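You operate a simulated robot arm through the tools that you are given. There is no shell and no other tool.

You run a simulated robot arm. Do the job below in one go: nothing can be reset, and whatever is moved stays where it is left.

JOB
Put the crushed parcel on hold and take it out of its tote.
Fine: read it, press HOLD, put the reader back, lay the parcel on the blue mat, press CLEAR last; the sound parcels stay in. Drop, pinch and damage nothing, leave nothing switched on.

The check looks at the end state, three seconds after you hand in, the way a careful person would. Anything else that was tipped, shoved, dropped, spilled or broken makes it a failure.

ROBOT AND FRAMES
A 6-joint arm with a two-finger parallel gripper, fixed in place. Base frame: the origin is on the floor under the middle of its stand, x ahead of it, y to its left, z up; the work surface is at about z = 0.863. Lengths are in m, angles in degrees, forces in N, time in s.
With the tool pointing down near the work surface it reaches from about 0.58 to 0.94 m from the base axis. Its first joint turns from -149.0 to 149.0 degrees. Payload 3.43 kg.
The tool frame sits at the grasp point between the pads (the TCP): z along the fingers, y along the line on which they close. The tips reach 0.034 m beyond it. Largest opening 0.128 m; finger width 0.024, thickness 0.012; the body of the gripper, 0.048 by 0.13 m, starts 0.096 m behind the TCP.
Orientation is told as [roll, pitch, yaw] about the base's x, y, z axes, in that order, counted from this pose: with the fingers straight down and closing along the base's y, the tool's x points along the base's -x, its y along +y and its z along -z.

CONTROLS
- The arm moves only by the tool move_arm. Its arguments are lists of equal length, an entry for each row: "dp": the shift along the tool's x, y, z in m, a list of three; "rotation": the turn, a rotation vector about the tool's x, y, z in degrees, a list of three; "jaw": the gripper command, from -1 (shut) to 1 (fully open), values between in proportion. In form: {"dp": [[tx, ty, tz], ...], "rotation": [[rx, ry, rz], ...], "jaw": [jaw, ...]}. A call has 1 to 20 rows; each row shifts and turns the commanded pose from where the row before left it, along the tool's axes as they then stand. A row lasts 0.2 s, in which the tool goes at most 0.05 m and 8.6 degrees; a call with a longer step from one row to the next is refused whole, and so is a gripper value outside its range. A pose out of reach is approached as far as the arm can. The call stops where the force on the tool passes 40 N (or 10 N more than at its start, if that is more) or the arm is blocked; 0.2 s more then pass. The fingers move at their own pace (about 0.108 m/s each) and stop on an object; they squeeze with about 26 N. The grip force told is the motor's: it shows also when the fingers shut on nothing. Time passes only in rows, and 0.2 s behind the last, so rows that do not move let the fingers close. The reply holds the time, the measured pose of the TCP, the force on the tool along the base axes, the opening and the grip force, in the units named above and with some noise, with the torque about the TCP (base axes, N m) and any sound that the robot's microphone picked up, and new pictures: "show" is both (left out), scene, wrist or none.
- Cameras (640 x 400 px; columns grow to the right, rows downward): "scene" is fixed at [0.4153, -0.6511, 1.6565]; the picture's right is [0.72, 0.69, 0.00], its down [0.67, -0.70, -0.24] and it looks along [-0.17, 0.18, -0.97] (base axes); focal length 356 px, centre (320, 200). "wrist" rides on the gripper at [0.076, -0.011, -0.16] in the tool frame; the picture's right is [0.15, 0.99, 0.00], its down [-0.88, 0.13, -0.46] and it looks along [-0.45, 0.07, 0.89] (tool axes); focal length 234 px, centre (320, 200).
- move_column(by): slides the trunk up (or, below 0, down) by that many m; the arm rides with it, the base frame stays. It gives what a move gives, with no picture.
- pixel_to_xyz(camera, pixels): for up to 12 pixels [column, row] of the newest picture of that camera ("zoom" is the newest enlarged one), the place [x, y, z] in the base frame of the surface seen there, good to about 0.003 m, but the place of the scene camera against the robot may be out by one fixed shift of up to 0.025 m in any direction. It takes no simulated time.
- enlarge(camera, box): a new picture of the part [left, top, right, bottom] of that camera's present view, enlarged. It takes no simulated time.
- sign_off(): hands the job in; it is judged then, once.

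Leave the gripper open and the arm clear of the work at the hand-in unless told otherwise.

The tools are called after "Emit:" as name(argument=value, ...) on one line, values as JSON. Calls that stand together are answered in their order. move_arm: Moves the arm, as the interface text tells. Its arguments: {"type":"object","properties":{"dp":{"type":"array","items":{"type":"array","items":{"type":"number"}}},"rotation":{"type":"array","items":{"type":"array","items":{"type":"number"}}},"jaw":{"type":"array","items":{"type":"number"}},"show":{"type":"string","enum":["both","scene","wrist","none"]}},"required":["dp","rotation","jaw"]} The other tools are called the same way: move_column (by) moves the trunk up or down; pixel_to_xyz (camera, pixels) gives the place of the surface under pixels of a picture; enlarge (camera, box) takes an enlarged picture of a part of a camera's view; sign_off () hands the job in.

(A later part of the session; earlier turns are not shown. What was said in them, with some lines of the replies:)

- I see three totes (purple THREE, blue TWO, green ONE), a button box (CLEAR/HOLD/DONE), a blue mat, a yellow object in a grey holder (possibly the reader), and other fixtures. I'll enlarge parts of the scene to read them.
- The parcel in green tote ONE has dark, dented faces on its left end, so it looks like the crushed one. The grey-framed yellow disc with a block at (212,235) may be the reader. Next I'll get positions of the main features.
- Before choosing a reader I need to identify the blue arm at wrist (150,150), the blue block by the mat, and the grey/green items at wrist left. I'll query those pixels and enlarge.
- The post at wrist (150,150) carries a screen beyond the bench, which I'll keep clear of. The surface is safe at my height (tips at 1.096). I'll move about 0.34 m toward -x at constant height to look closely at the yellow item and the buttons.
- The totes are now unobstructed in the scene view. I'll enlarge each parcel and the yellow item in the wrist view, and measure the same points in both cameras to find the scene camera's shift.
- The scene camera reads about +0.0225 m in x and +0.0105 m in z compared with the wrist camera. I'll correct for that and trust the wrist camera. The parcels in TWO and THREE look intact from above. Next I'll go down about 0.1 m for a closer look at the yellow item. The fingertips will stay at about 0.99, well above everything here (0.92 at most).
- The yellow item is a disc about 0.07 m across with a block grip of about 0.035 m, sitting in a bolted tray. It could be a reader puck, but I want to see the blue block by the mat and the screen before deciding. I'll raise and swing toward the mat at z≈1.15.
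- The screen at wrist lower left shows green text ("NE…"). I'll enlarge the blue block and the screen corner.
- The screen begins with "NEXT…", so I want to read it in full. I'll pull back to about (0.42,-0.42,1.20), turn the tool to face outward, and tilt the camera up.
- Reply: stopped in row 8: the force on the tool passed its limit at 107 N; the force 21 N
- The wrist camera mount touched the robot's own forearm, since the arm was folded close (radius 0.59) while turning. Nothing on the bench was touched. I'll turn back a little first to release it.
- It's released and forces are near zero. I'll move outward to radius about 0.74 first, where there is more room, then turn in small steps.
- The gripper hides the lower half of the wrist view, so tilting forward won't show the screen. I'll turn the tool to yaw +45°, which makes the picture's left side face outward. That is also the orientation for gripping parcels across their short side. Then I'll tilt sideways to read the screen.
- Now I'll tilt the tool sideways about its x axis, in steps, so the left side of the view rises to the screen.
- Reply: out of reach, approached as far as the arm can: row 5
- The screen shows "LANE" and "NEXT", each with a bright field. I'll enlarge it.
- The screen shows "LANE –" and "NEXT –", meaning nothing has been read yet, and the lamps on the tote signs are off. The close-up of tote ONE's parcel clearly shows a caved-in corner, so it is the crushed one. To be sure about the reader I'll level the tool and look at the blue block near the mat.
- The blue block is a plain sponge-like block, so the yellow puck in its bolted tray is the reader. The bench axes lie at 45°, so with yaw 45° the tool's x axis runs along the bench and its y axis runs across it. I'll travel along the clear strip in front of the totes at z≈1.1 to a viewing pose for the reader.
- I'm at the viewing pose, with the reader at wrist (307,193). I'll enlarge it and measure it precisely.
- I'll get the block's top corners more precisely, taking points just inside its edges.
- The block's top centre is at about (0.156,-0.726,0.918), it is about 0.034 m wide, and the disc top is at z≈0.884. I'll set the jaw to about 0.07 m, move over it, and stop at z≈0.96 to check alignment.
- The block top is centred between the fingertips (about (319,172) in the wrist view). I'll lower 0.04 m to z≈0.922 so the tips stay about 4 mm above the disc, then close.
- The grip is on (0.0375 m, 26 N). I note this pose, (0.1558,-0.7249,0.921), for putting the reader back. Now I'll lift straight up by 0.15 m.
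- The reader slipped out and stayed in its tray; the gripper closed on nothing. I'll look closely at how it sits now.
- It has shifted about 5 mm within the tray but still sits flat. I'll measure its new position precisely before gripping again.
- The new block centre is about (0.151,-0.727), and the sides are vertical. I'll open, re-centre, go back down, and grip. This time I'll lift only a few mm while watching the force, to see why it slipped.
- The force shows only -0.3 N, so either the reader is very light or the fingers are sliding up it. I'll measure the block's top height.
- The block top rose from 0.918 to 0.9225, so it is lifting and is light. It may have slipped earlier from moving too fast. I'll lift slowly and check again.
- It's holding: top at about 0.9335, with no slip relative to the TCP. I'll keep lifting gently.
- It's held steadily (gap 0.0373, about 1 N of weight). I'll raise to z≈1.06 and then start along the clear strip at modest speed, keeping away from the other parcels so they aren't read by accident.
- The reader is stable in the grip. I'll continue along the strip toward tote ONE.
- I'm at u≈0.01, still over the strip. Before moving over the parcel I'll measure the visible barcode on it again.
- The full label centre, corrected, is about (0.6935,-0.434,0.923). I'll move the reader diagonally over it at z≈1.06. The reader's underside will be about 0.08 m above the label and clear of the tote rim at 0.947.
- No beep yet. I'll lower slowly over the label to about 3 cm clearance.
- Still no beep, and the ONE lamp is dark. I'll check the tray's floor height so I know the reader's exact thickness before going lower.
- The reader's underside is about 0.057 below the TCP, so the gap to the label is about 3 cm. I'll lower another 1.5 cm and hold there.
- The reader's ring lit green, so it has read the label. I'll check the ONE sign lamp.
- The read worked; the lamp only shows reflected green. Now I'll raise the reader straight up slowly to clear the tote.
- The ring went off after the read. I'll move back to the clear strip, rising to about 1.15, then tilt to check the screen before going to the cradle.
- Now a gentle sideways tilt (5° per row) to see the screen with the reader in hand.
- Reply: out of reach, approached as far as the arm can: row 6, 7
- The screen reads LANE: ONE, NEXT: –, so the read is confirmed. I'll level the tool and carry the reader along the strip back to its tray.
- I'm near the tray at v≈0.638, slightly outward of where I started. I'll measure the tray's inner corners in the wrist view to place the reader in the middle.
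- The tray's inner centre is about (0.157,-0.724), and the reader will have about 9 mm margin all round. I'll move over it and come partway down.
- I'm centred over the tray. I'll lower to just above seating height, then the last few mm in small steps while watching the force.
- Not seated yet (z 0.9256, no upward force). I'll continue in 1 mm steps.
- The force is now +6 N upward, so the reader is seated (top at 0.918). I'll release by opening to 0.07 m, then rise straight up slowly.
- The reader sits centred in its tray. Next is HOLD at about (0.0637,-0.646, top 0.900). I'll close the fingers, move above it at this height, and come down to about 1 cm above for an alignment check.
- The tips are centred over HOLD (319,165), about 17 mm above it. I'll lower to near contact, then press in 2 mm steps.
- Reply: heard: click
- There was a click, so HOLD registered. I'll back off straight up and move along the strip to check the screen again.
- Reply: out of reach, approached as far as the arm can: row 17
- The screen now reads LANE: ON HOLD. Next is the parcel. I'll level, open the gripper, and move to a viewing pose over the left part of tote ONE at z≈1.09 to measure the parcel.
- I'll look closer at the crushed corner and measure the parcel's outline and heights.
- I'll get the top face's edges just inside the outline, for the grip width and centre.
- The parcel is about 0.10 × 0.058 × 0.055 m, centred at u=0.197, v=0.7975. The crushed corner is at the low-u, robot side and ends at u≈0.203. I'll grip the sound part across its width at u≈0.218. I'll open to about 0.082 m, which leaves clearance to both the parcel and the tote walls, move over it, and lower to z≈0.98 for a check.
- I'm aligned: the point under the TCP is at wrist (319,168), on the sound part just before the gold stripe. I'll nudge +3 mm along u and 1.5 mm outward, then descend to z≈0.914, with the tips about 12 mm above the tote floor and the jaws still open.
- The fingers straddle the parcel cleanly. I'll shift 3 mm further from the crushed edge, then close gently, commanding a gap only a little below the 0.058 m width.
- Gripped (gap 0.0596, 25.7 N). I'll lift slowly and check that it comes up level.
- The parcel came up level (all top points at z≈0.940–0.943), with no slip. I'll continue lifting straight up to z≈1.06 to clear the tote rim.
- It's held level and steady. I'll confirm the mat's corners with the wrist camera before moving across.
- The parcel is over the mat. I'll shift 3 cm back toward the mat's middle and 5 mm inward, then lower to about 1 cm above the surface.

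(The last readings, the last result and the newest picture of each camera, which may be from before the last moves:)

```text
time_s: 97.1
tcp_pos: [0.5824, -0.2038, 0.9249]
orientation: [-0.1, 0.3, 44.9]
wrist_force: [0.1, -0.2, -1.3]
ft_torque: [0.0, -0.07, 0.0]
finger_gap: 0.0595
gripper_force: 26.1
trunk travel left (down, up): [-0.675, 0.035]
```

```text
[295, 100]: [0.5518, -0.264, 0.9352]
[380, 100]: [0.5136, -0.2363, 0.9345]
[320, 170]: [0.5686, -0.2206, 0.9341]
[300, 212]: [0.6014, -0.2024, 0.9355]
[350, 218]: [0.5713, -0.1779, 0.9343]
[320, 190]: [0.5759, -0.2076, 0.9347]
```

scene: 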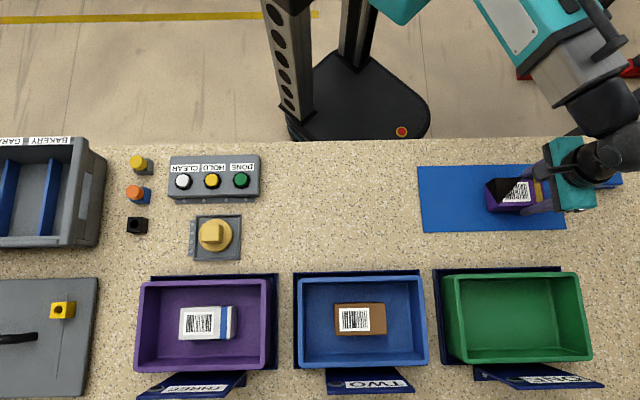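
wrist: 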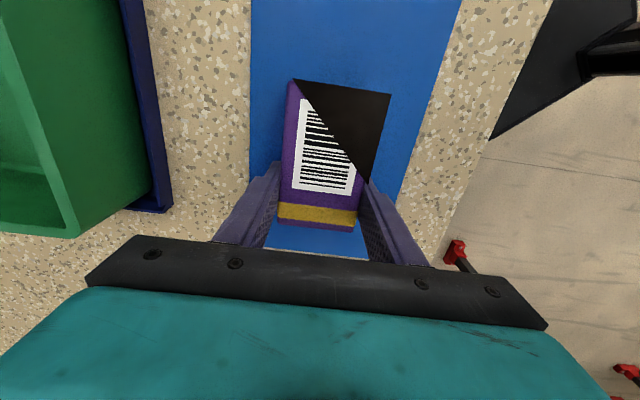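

The parcel bottom is about 1.5 cm above the mat. I'll lower 11 mm, then feel for contact in 1 mm steps.

Emit:
move_arm(dp=[[0, 0, 0.003], [0, 0, 0.004], [0, 0, 0.003], [0, 0, 0.001], [0, 0, 0]], rotation=[[0, 0, 0], [0, 0, 0], [0, 0, 0], [0, 0, 0], [0, 0, 0]], jaw=[-0.2, -0.2, -0.2, -0.2, -0.2], show="none")

Emit:
move_arm(dp=[[0, 0, 0.001], [0, 0, 0]], rotation=[[0, 0, 0], [0, 0, 0]], jaw=[-0.2, -0.2], show="none")

Emit:
move_arm(dp=[[0, 0, 0.001], [0, 0, 0]], rotation=[[0, 0, 0], [0, 0, 0]], jaw=[-0.2, -0.2], show="wrist")

```text
time_s: 98.3
tcp_pos: [0.5825, -0.2028, 0.9139]
orientation: [-0.1, 0.3, 44.9]
wrist_force: [0.2, 0.6, -1.1]
ft_torque: [0.04, -0.06, -0.02]
finger_gap: 0.0596
gripper_force: 26.2
trunk travel left (down, up): [-0.675, 0.035]
```

```text
time_s: 98.9
tcp_pos: [0.5825, -0.2027, 0.9128]
orientation: [-0.1, 0.2, 45.0]
wrist_force: [-0.8, -0.5, -2.1]
ft_torque: [0.05, -0.03, 0.0]
finger_gap: 0.0596
gripper_force: 26.3
trunk travel left (down, up): [-0.675, 0.035]
```

```text
time_s: 99.5
tcp_pos: [0.5834, -0.2029, 0.9119]
orientation: [-0.2, 0.3, 44.9]
wrist_force: [-0.5, 0.3, -1.8]
ft_torque: [0.02, -0.01, -0.04]
finger_gap: 0.0594
gripper_force: 25.6
trunk travel left (down, up): [-0.675, 0.035]
```

wrist: 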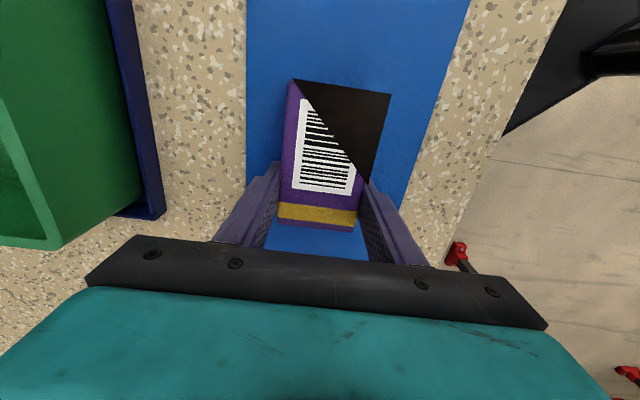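

Not touching yet (still -1.8 N of weight). I'll continue in 1 mm steps.

Emit:
move_arm(dp=[[0, 0, 0.001], [0, 0, 0]], rotation=[[0, 0, 0], [0, 0, 0]], jaw=[-0.2, -0.2], show="none")

Emit:
move_arm(dp=[[0, 0, 0.001], [0, 0, 0]], rotation=[[0, 0, 0], [0, 0, 0]], jaw=[-0.2, -0.2], show="none")

```text
time_s: 100.1
tcp_pos: [0.5825, -0.2034, 0.9114]
orientation: [0.0, 0.3, 44.9]
wrist_force: [0.4, 0.5, -1.9]
ft_torque: [0.06, -0.03, 0.0]
finger_gap: 0.0598
gripper_force: 26.3
trunk travel left (down, up): [-0.675, 0.035]
```

```text
time_s: 100.7
tcp_pos: [0.5819, -0.2037, 0.9098]
orientation: [-0.1, 0.4, 44.9]
wrist_force: [-0.2, -0.2, -1.1]
ft_torque: [0.02, -0.06, 0.02]
finger_gap: 0.0598
gripper_force: 25.9
trunk travel left (down, up): [-0.675, 0.035]
```

Emit:
move_arm(dp=[[0, 0, 0.001], [0, 0, 0]], rotation=[[0, 0, 0], [0, 0, 0]], jaw=[-0.2, -0.2], show="none")

Emit:
move_arm(dp=[[0, 0, 0.001], [0, 0, 0]], rotation=[[0, 0, 0], [0, 0, 0]], jaw=[-0.2, -0.2], show="wrist")

Emit:
pixel_to_xyz(camera="wrist", pixels=[[295, 100], [380, 100], [320, 170], [300, 212], [350, 218], [320, 190], [265, 60], [430, 60]])

```text
time_s: 101.3
tcp_pos: [0.5826, -0.2038, 0.9096]
orientation: [-0.2, 0.3, 44.9]
wrist_force: [0.3, -0.7, 3.6]
ft_torque: [-0.1, 0.21, 0.05]
finger_gap: 0.0598
gripper_force: 25.9
trunk travel left (down, up): [-0.675, 0.035]
```

```text
time_s: 101.9
tcp_pos: [0.5832, -0.2027, 0.9093]
orientation: [-0.3, 0.3, 44.8]
wrist_force: [1.9, -4.0, 17.1]
ft_torque: [-0.09, 0.59, 0.1]
finger_gap: 0.0598
gripper_force: 26.6
trunk travel left (down, up): [-0.675, 0.035]
```

wrist: 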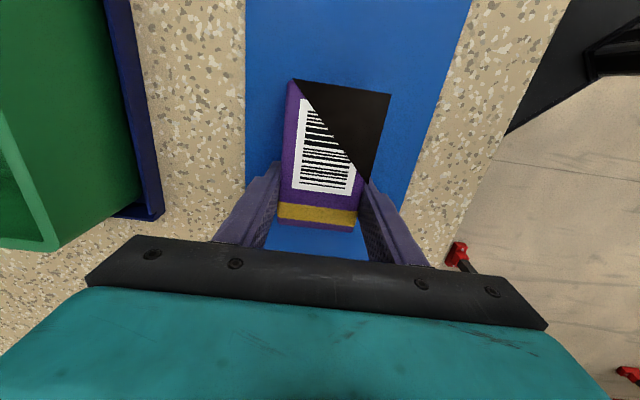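

```text
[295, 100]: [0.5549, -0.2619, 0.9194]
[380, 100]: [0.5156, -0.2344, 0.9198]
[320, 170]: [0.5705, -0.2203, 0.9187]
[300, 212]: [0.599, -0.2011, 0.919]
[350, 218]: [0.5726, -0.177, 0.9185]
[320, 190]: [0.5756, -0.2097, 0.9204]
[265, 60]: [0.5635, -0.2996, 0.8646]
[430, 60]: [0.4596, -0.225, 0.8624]
```

It's resting on the mat, pressed slightly (17 N). I'll ease back 1 mm, open to 0.082 m, then rise straight up slowly.

Emit:
move_arm(dp=[[0, 0, -0.001], [0, 0, 0], [0, 0, 0], [0, 0, 0], [0, 0, 0], [0, 0, -0.005], [0, 0, -0.015], [0, 0, -0.025], [0, 0, -0.03], [0, 0, -0.03], [0, 0, -0.03], [0, 0, 0]], rotation=[[0, 0, 0], [0, 0, 0], [0, 0, 0], [0, 0, 0], [0, 0, 0], [0, 0, 0], [0, 0, 0], [0, 0, 0], [0, 0, 0], [0, 0, 0], [0, 0, 0], [0, 0, 0]], jaw=[-0.2, -0.2, 0.28, 0.28, 0.28, 0.28, 0.28, 0.28, 0.28, 0.28, 0.28, 0.28], show="both")

Emit:
enlarge(camera="scene", box=[400, 140, 640, 300])

```text
time_s: 104.5
tcp_pos: [0.5825, -0.203, 1.0448]
orientation: [-0.1, 0.3, 44.9]
wrist_force: [-0.3, -0.4, -0.1]
ft_torque: [0.03, 0.01, -0.02]
finger_gap: 0.0821
gripper_force: 0.0
trunk travel left (down, up): [-0.675, 0.035]
```

scene: 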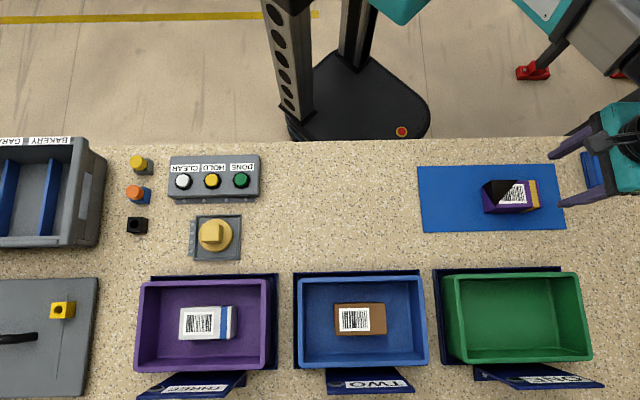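
wrist: 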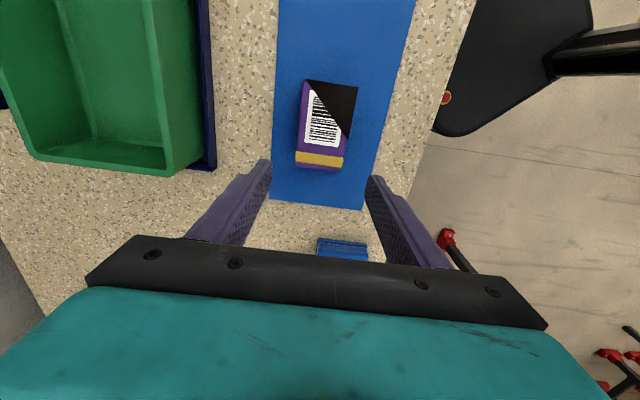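

```text
2.50 times, centred on (520, 220) of scene
```

zoom: 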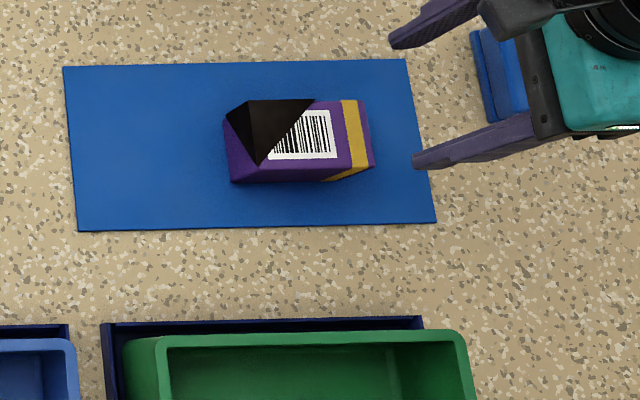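

The parcel is lying flat on the mat and released. On the way to CLEAR I'll check the screen once more from the same viewing pose.

Emit:
move_arm(dp=[[0, -0.0325, -0.03], [0, -0.0325, -0.03], [0.0438, 0, -0.008], [0.0438, 0, -0.008], [0.0438, 0, -0.008], [0.0438, 0, -0.008], [0.0438, 0, -0.008], [0.0438, 0, -0.008], [0.0438, 0, -0.008], [0.0438, 0, -0.008], [0, 0, 0], [0, 0, 0], [0, 0, 0], [0, 0, 0], [0, 0, 0]], rotation=[[0, 0, 0], [0, 0, 0], [0, 0, 0], [0, 0, 0], [0, 0, 0], [0, 0, 0], [0, 0, 0], [0, 0, 0], [0, 0, 0], [0, 0, 0], [7, 0, 0], [7, 0, 0], [7, 0, 0], [7, 0, 0], [0, 0, 0]], jaw=[0.28, 0.28, -1, -1, -1, -1, -1, -1, -1, -1, -1, -1, -1, -1, -1], show="both")

Emit:
enlarge(camera="wrist", box=[0, 0, 280, 260])

Emit:
enlarge(camera="scene", box=[400, 140, 640, 300])

```text
time_s: 107.7
tcp_pos: [0.3838, -0.5018, 1.1723]
orientation: [-28.1, 0.3, 45.1]
wrist_force: [0.5, 0.1, 0.3]
ft_torque: [0.02, 0.05, -0.02]
finger_gap: 0.0
gripper_force: 25.9
out of reach, approached as far as the arm can: row 14
trunk travel left (down, up): [-0.675, 0.035]
```

scene: 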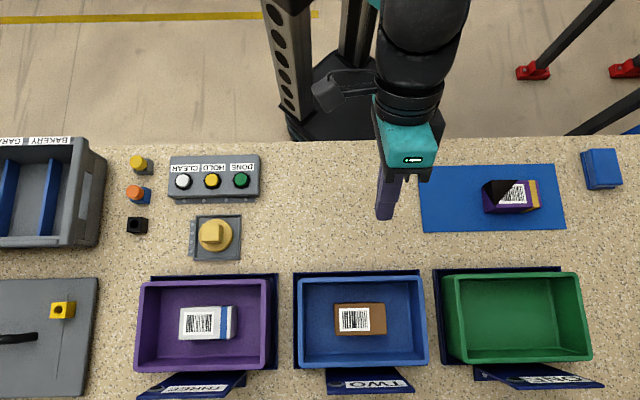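
wrist: 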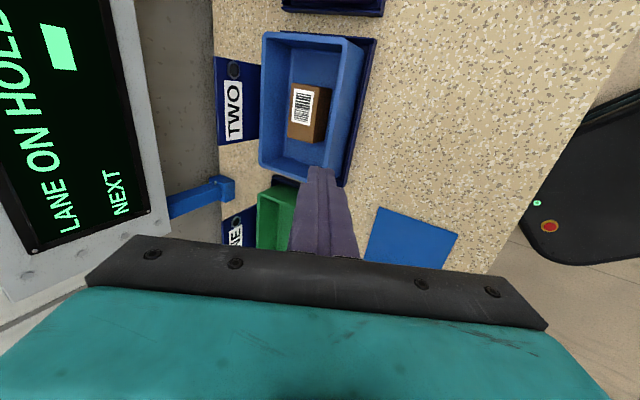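

```text
1.54 times, centred on (140, 130) of wrist
```

zoom: 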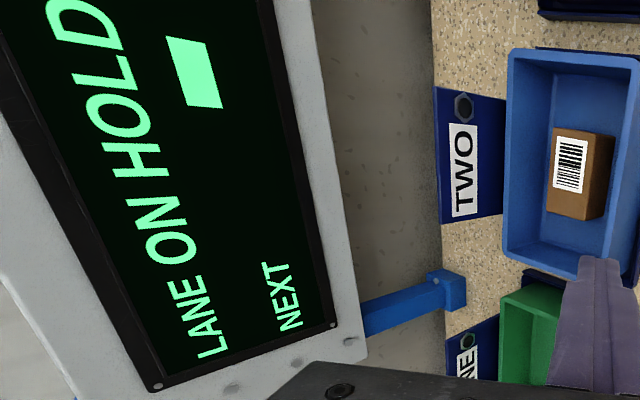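

```text
2.50 times, centred on (520, 220) of scene
```

zoom: 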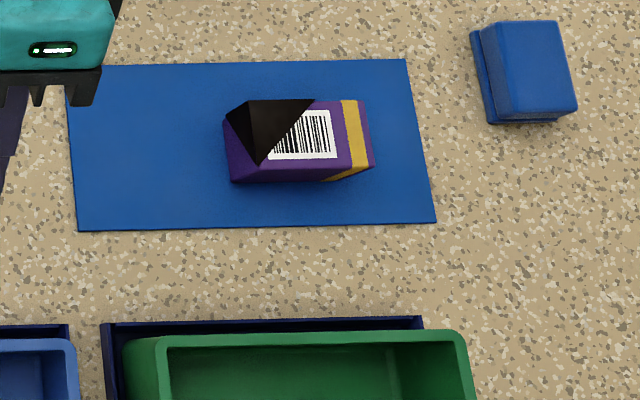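

The screen still shows ON HOLD, the parcel is on the mat, and the reader is in its tray. Now to CLEAR at about (0.020,-0.692, top 0.900). I'll level, then travel to above it with the fingers closed.

Emit:
move_arm(dp=[[0, 0, 0], [0, 0, 0], [0, 0, 0], [0, 0, 0], [0, 0, 0], [0.0395, 0.0117, 0.012], [0.0395, 0.0117, 0.012], [0.0395, 0.0117, 0.012], [0.0395, 0.0117, 0.012], [0.0395, 0.0117, 0.012], [0.0395, 0.0117, 0.012], [0.0395, 0.0117, 0.012], [0.0395, 0.0117, 0.012], [0.0395, 0.0117, 0.012], [0.0395, 0.0117, 0.012], [0, 0, 0]], rotation=[[-7, 0, 0], [-7, 0, 0], [-7, 0, 0], [-7, 0, 0], [0, 0, 0], [0, 0, 0], [0, 0, 0], [0, 0, 0], [0, 0, 0], [0, 0, 0], [0, 0, 0], [0, 0, 0], [0, 0, 0], [0, 0, 0], [0, 0, 0], [0, 0, 0]], jaw=[-1, -1, -1, -1, -1, -1, -1, -1, -1, -1, -1, -1, -1, -1, -1, -1], show="both")

```text
time_s: 111.1
tcp_pos: [0.0192, -0.6972, 1.055]
orientation: [-0.1, 0.3, 45.0]
wrist_force: [0.6, -0.5, -0.3]
ft_torque: [0.0, 0.01, 0.0]
finger_gap: 0.0
gripper_force: 25.7
trunk travel left (down, up): [-0.675, 0.035]
```

scene: 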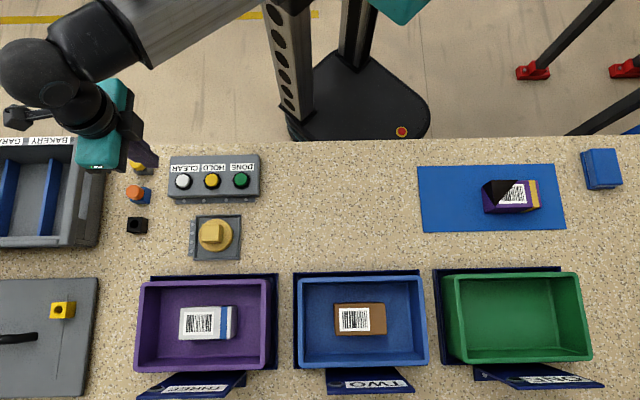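
wrist: 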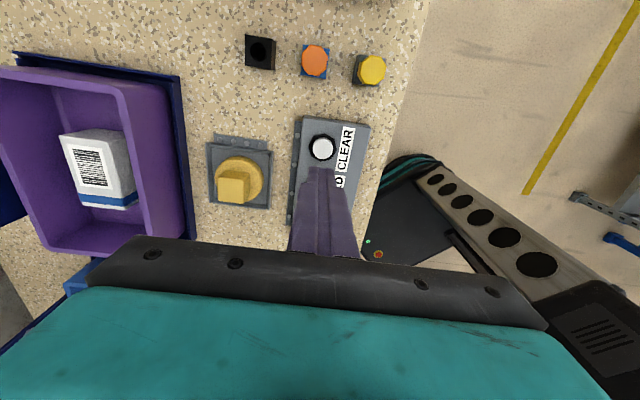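

I'll measure the CLEAR button from here for fine alignment.

Emit:
pixel_to_xyz(camera="wrist", pixels=[[322, 148], [315, 148], [329, 148], [322, 141], [322, 155]])

Emit:
enlarge(camera="wrist", box=[270, 100, 380, 220])

```text
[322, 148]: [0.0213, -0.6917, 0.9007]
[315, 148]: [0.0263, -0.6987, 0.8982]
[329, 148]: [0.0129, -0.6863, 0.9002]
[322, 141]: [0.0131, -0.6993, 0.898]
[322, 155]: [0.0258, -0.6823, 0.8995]
```

```text
3.33 times, centred on (325, 160) of wrist
```

zoom: 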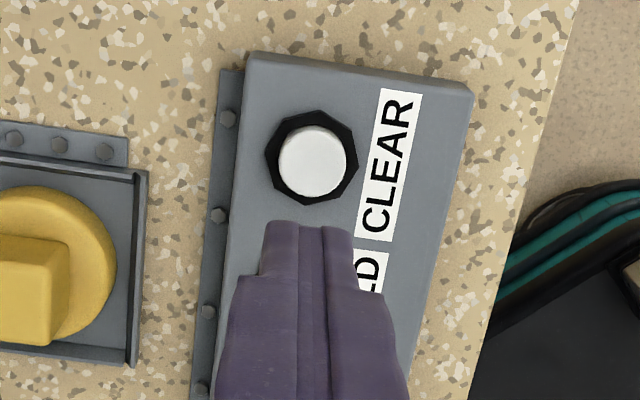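

The button centre is about (0.0207,-0.692). I'll fine-shift and lower to about 17 mm above it.

Emit:
move_arm(dp=[[-0.0047, 0.0026, 0], [0, 0, 0.035], [0, 0, 0.035], [0, 0, 0.034], [0, 0, 0]], rotation=[[0, 0, 0], [0, 0, 0], [0, 0, 0], [0, 0, 0], [0, 0, 0]], jaw=[-1, -1, -1, -1, -1], show="both")

Emit:
enlarge(camera="wrist", box=[240, 100, 420, 260])

```text
time_s: 112.3
tcp_pos: [0.0209, -0.6934, 0.9515]
orientation: [-0.2, 0.2, 44.9]
wrist_force: [-0.4, 0.3, -0.6]
ft_torque: [0.0, 0.0, -0.02]
finger_gap: 0.0
gripper_force: 25.7
trunk travel left (down, up): [-0.675, 0.035]
```

scene: 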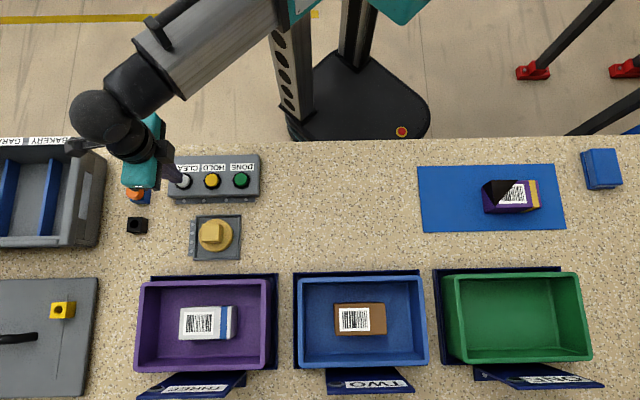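
wrist: 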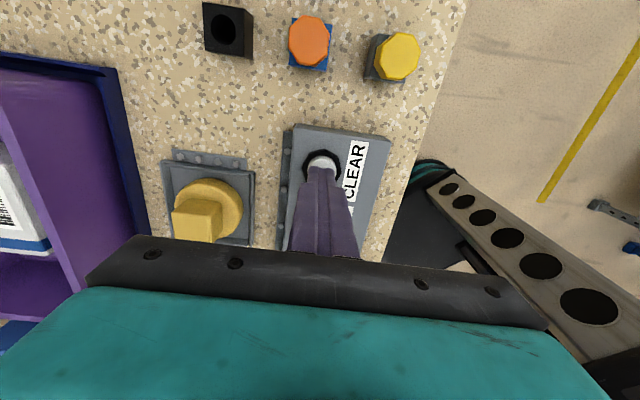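

```text
2.50 times, centred on (330, 180) of wrist
```

zoom: 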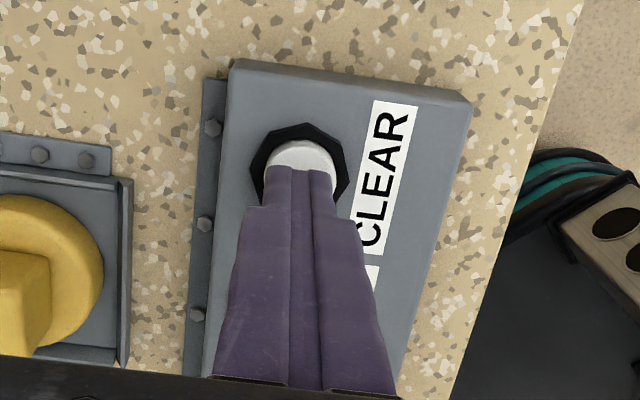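

I'm aligned over CLEAR. I'll press with the same small steps as for HOLD.

Emit:
move_arm(dp=[[0, 0, 0.008], [0, 0, 0.006], [0, 0, 0.002], [0, 0, 0.002], [0, 0, 0]], rotation=[[0, 0, 0], [0, 0, 0], [0, 0, 0], [0, 0, 0], [0, 0, 0]], jaw=[-1, -1, -1, -1, -1], show="none")

Emit:
move_arm(dp=[[0, 0, 0.002], [0, 0, 0]], rotation=[[0, 0, 0], [0, 0, 0]], jaw=[-1, -1], show="none")

```text
time_s: 113.5
tcp_pos: [0.0228, -0.6926, 0.9328]
orientation: [-0.3, 0.3, 44.9]
wrist_force: [-0.6, -0.8, 0.8]
ft_torque: [-0.01, 0.0, 0.01]
finger_gap: 0.0
gripper_force: 26.2
trunk travel left (down, up): [-0.675, 0.035]
```

```text
time_s: 114.1
tcp_pos: [0.0222, -0.6931, 0.9308]
orientation: [-0.1, 0.3, 45.0]
wrist_force: [-2.3, -0.9, 4.5]
ft_torque: [0.0, 0.04, 0.01]
finger_gap: 0.0
gripper_force: 25.7
trunk travel left (down, up): [-0.675, 0.035]
heard: click
```

A click: CLEAR registered. I'll back off straight up, open the gripper, and go to the viewing pose to verify the screen.

Emit:
move_arm(dp=[[0, 0, -0.01], [0, 0, -0.03], [0, 0, -0.04], [0, 0, -0.04], [-0.0395, -0.0117, -0.012], [-0.0395, -0.0117, -0.012], [-0.0395, -0.0117, -0.012], [-0.0395, -0.0117, -0.012], [-0.0395, -0.0117, -0.012], [-0.0395, -0.0117, -0.012], [-0.0395, -0.0117, -0.012], [-0.0395, -0.0117, -0.012], [-0.0395, -0.0117, -0.012], [-0.0395, -0.0117, -0.012], [0, 0, 0], [0, 0, 0], [0, 0, 0], [0, 0, 0], [0, 0, 0]], rotation=[[0, 0, 0], [0, 0, 0], [0, 0, 0], [0, 0, 0], [0, 0, 0], [0, 0, 0], [0, 0, 0], [0, 0, 0], [0, 0, 0], [0, 0, 0], [0, 0, 0], [0, 0, 0], [0, 0, 0], [0, 0, 0], [7, 0, 0], [7, 0, 0], [7, 0, 0], [7, 0, 0], [0, 0, 0]], jaw=[-1, -1, -1, -1, -1, 1, 1, 1, 1, 1, 1, 1, 1, 1, 1, 1, 1, 1, 1], show="both")

Emit:
enlarge(camera="wrist", box=[0, 0, 280, 260])

Emit:
enlarge(camera="scene", box=[120, 140, 280, 260])

Emit:
enlarge(camera="scene", box=[400, 140, 640, 300])

Emit:
enlarge(camera="scene", box=[130, 260, 610, 400])

```text
time_s: 118.1
tcp_pos: [0.3881, -0.5004, 1.1698]
orientation: [-28.0, 0.3, 45.0]
wrist_force: [0.0, -0.2, 0.6]
ft_torque: [-0.04, 0.06, -0.03]
finger_gap: 0.1282
gripper_force: 0.1
out of reach, approached as far as the arm can: row 18
trunk travel left (down, up): [-0.675, 0.035]
```

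scene: 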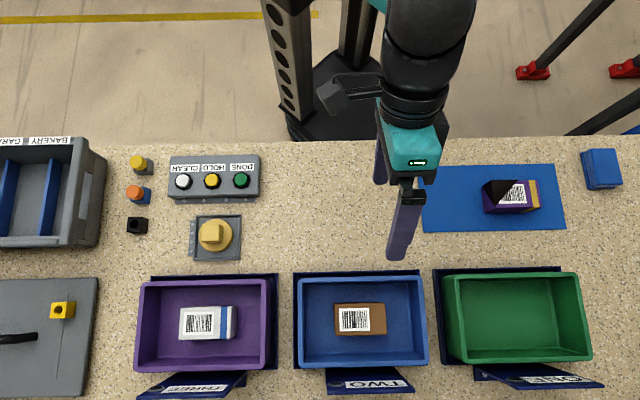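
wrist: 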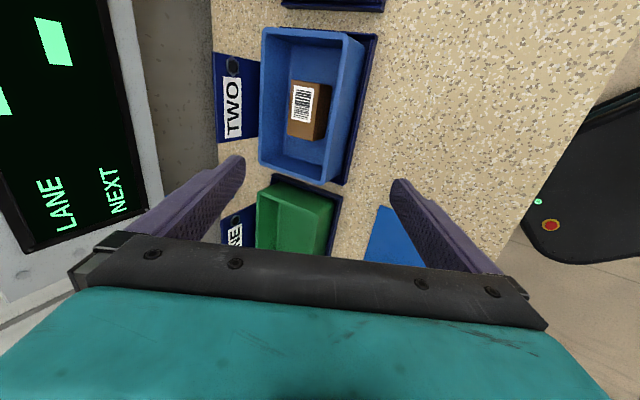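

```text
1.54 times, centred on (140, 130) of wrist
```

zoom: 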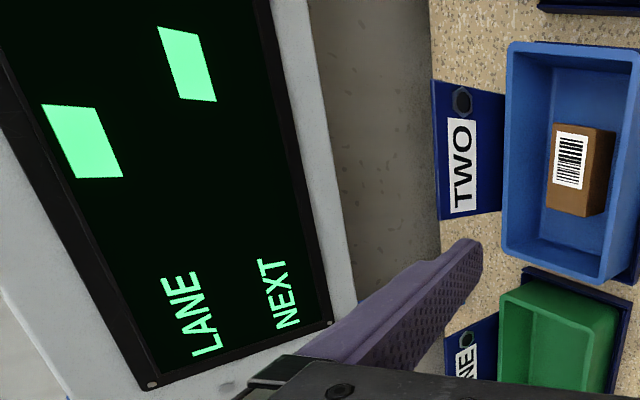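

```text
3.33 times, centred on (200, 200) of scene
```

zoom: 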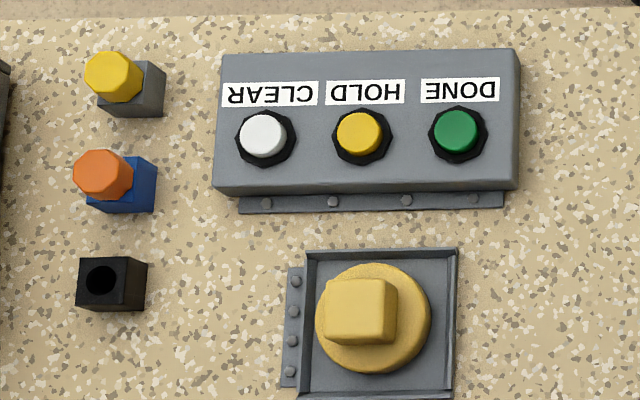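

```text
2.50 times, centred on (520, 220) of scene
```

zoom: 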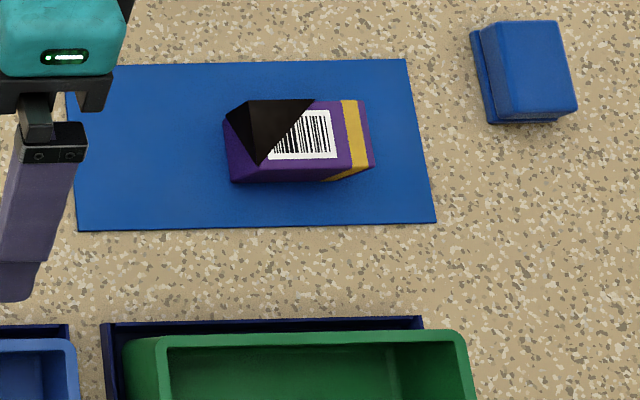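

```text
1.33 times, centred on (370, 330) of scene
```

zoom: 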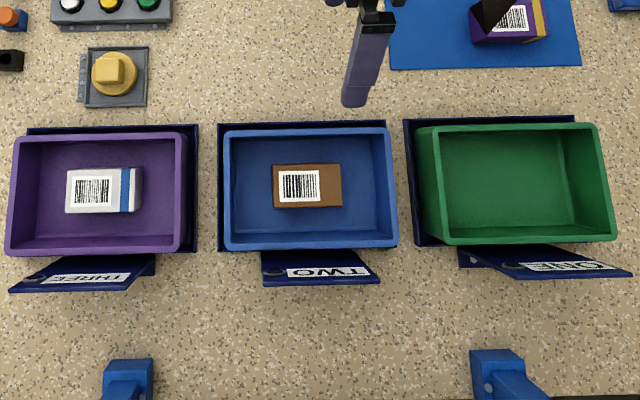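

The screen is back to "LANE –, NEXT –", the lamps are dark, and the reader is seated in its tray. The parcel lies flat on the mat and the sound parcels are untouched in TWO and THREE. I'll level the tool, raise it a bit, and leave it open and clear over the bare strip.

Emit:
move_arm(dp=[[0, 0, 0], [0, 0, 0], [0, 0, 0], [0, 0, 0], [0, 0, -0.01], [0, 0, -0.01], [0, 0, 0], [0, 0, 0]], rotation=[[-7, 0, 0], [-7, 0, 0], [-7, 0, 0], [-7, 0, 0], [0, 0, 0], [0, 0, 0], [0, 0, 0], [0, 0, 0]], jaw=[1, 1, 1, 1, 1, 1, 1, 1], show="both")

```text
time_s: 119.9
tcp_pos: [0.387, -0.4978, 1.1895]
orientation: [-0.1, 0.3, 44.9]
wrist_force: [0.0, 0.1, 0.1]
ft_torque: [0.0, -0.02, 0.0]
finger_gap: 0.1281
gripper_force: 0.0
trunk travel left (down, up): [-0.675, 0.035]
```

scene: 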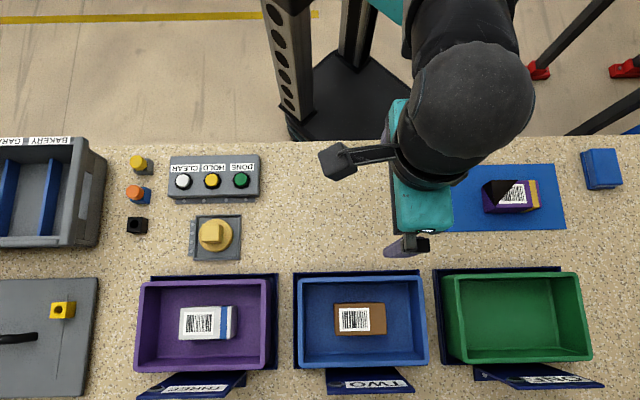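
wrist: 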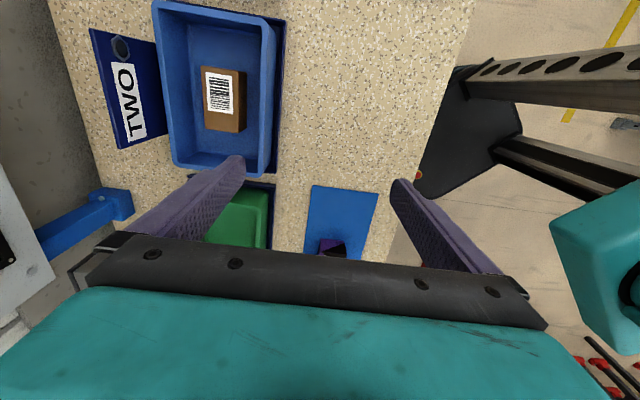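

Everything is in place: the gripper is open (0.128 m), the arm is clear, and there are no forces on it. I'm handing in.

Emit:
sign_off()

```text
The job is handed in.
```

The crushed parcel from tote ONE is on hold and lying flat on the blue mat. I've handed the job in but haven't seen the result of the check.

- **Read:** the reader's ring lit green over the barcode and the screen showed LANE ONE.
- **HOLD:** I heard the button click, and the screen changed to LANE ON HOLD. I put the reader back in its tray before pressing HOLD, not after as you listed it, because the gripper was full. The reading stayed valid.
- **Sound parcels:** the ones in totes TWO and THREE were not touched.
- **CLEAR:** pressed last, with a click. The screen went back to blank fields and the sign lamps are dark.

Two things went wrong along the way:
- **Reader slip:** on my first try at lifting the reader it slipped out of the fingers. It stayed flat in its tray, shifted about 5 mm, and it worked and was centred again afterwards.
- **Arm contact:** while I was turning the tool to read the screen, the arm stopped at 107 N. I believe the wrist camera mount touched the robot's own forearm. Nothing on the bench was touched and nothing looked out of place.

The gripper is open and the arm is parked above the bare strip between the buttons and the mat.
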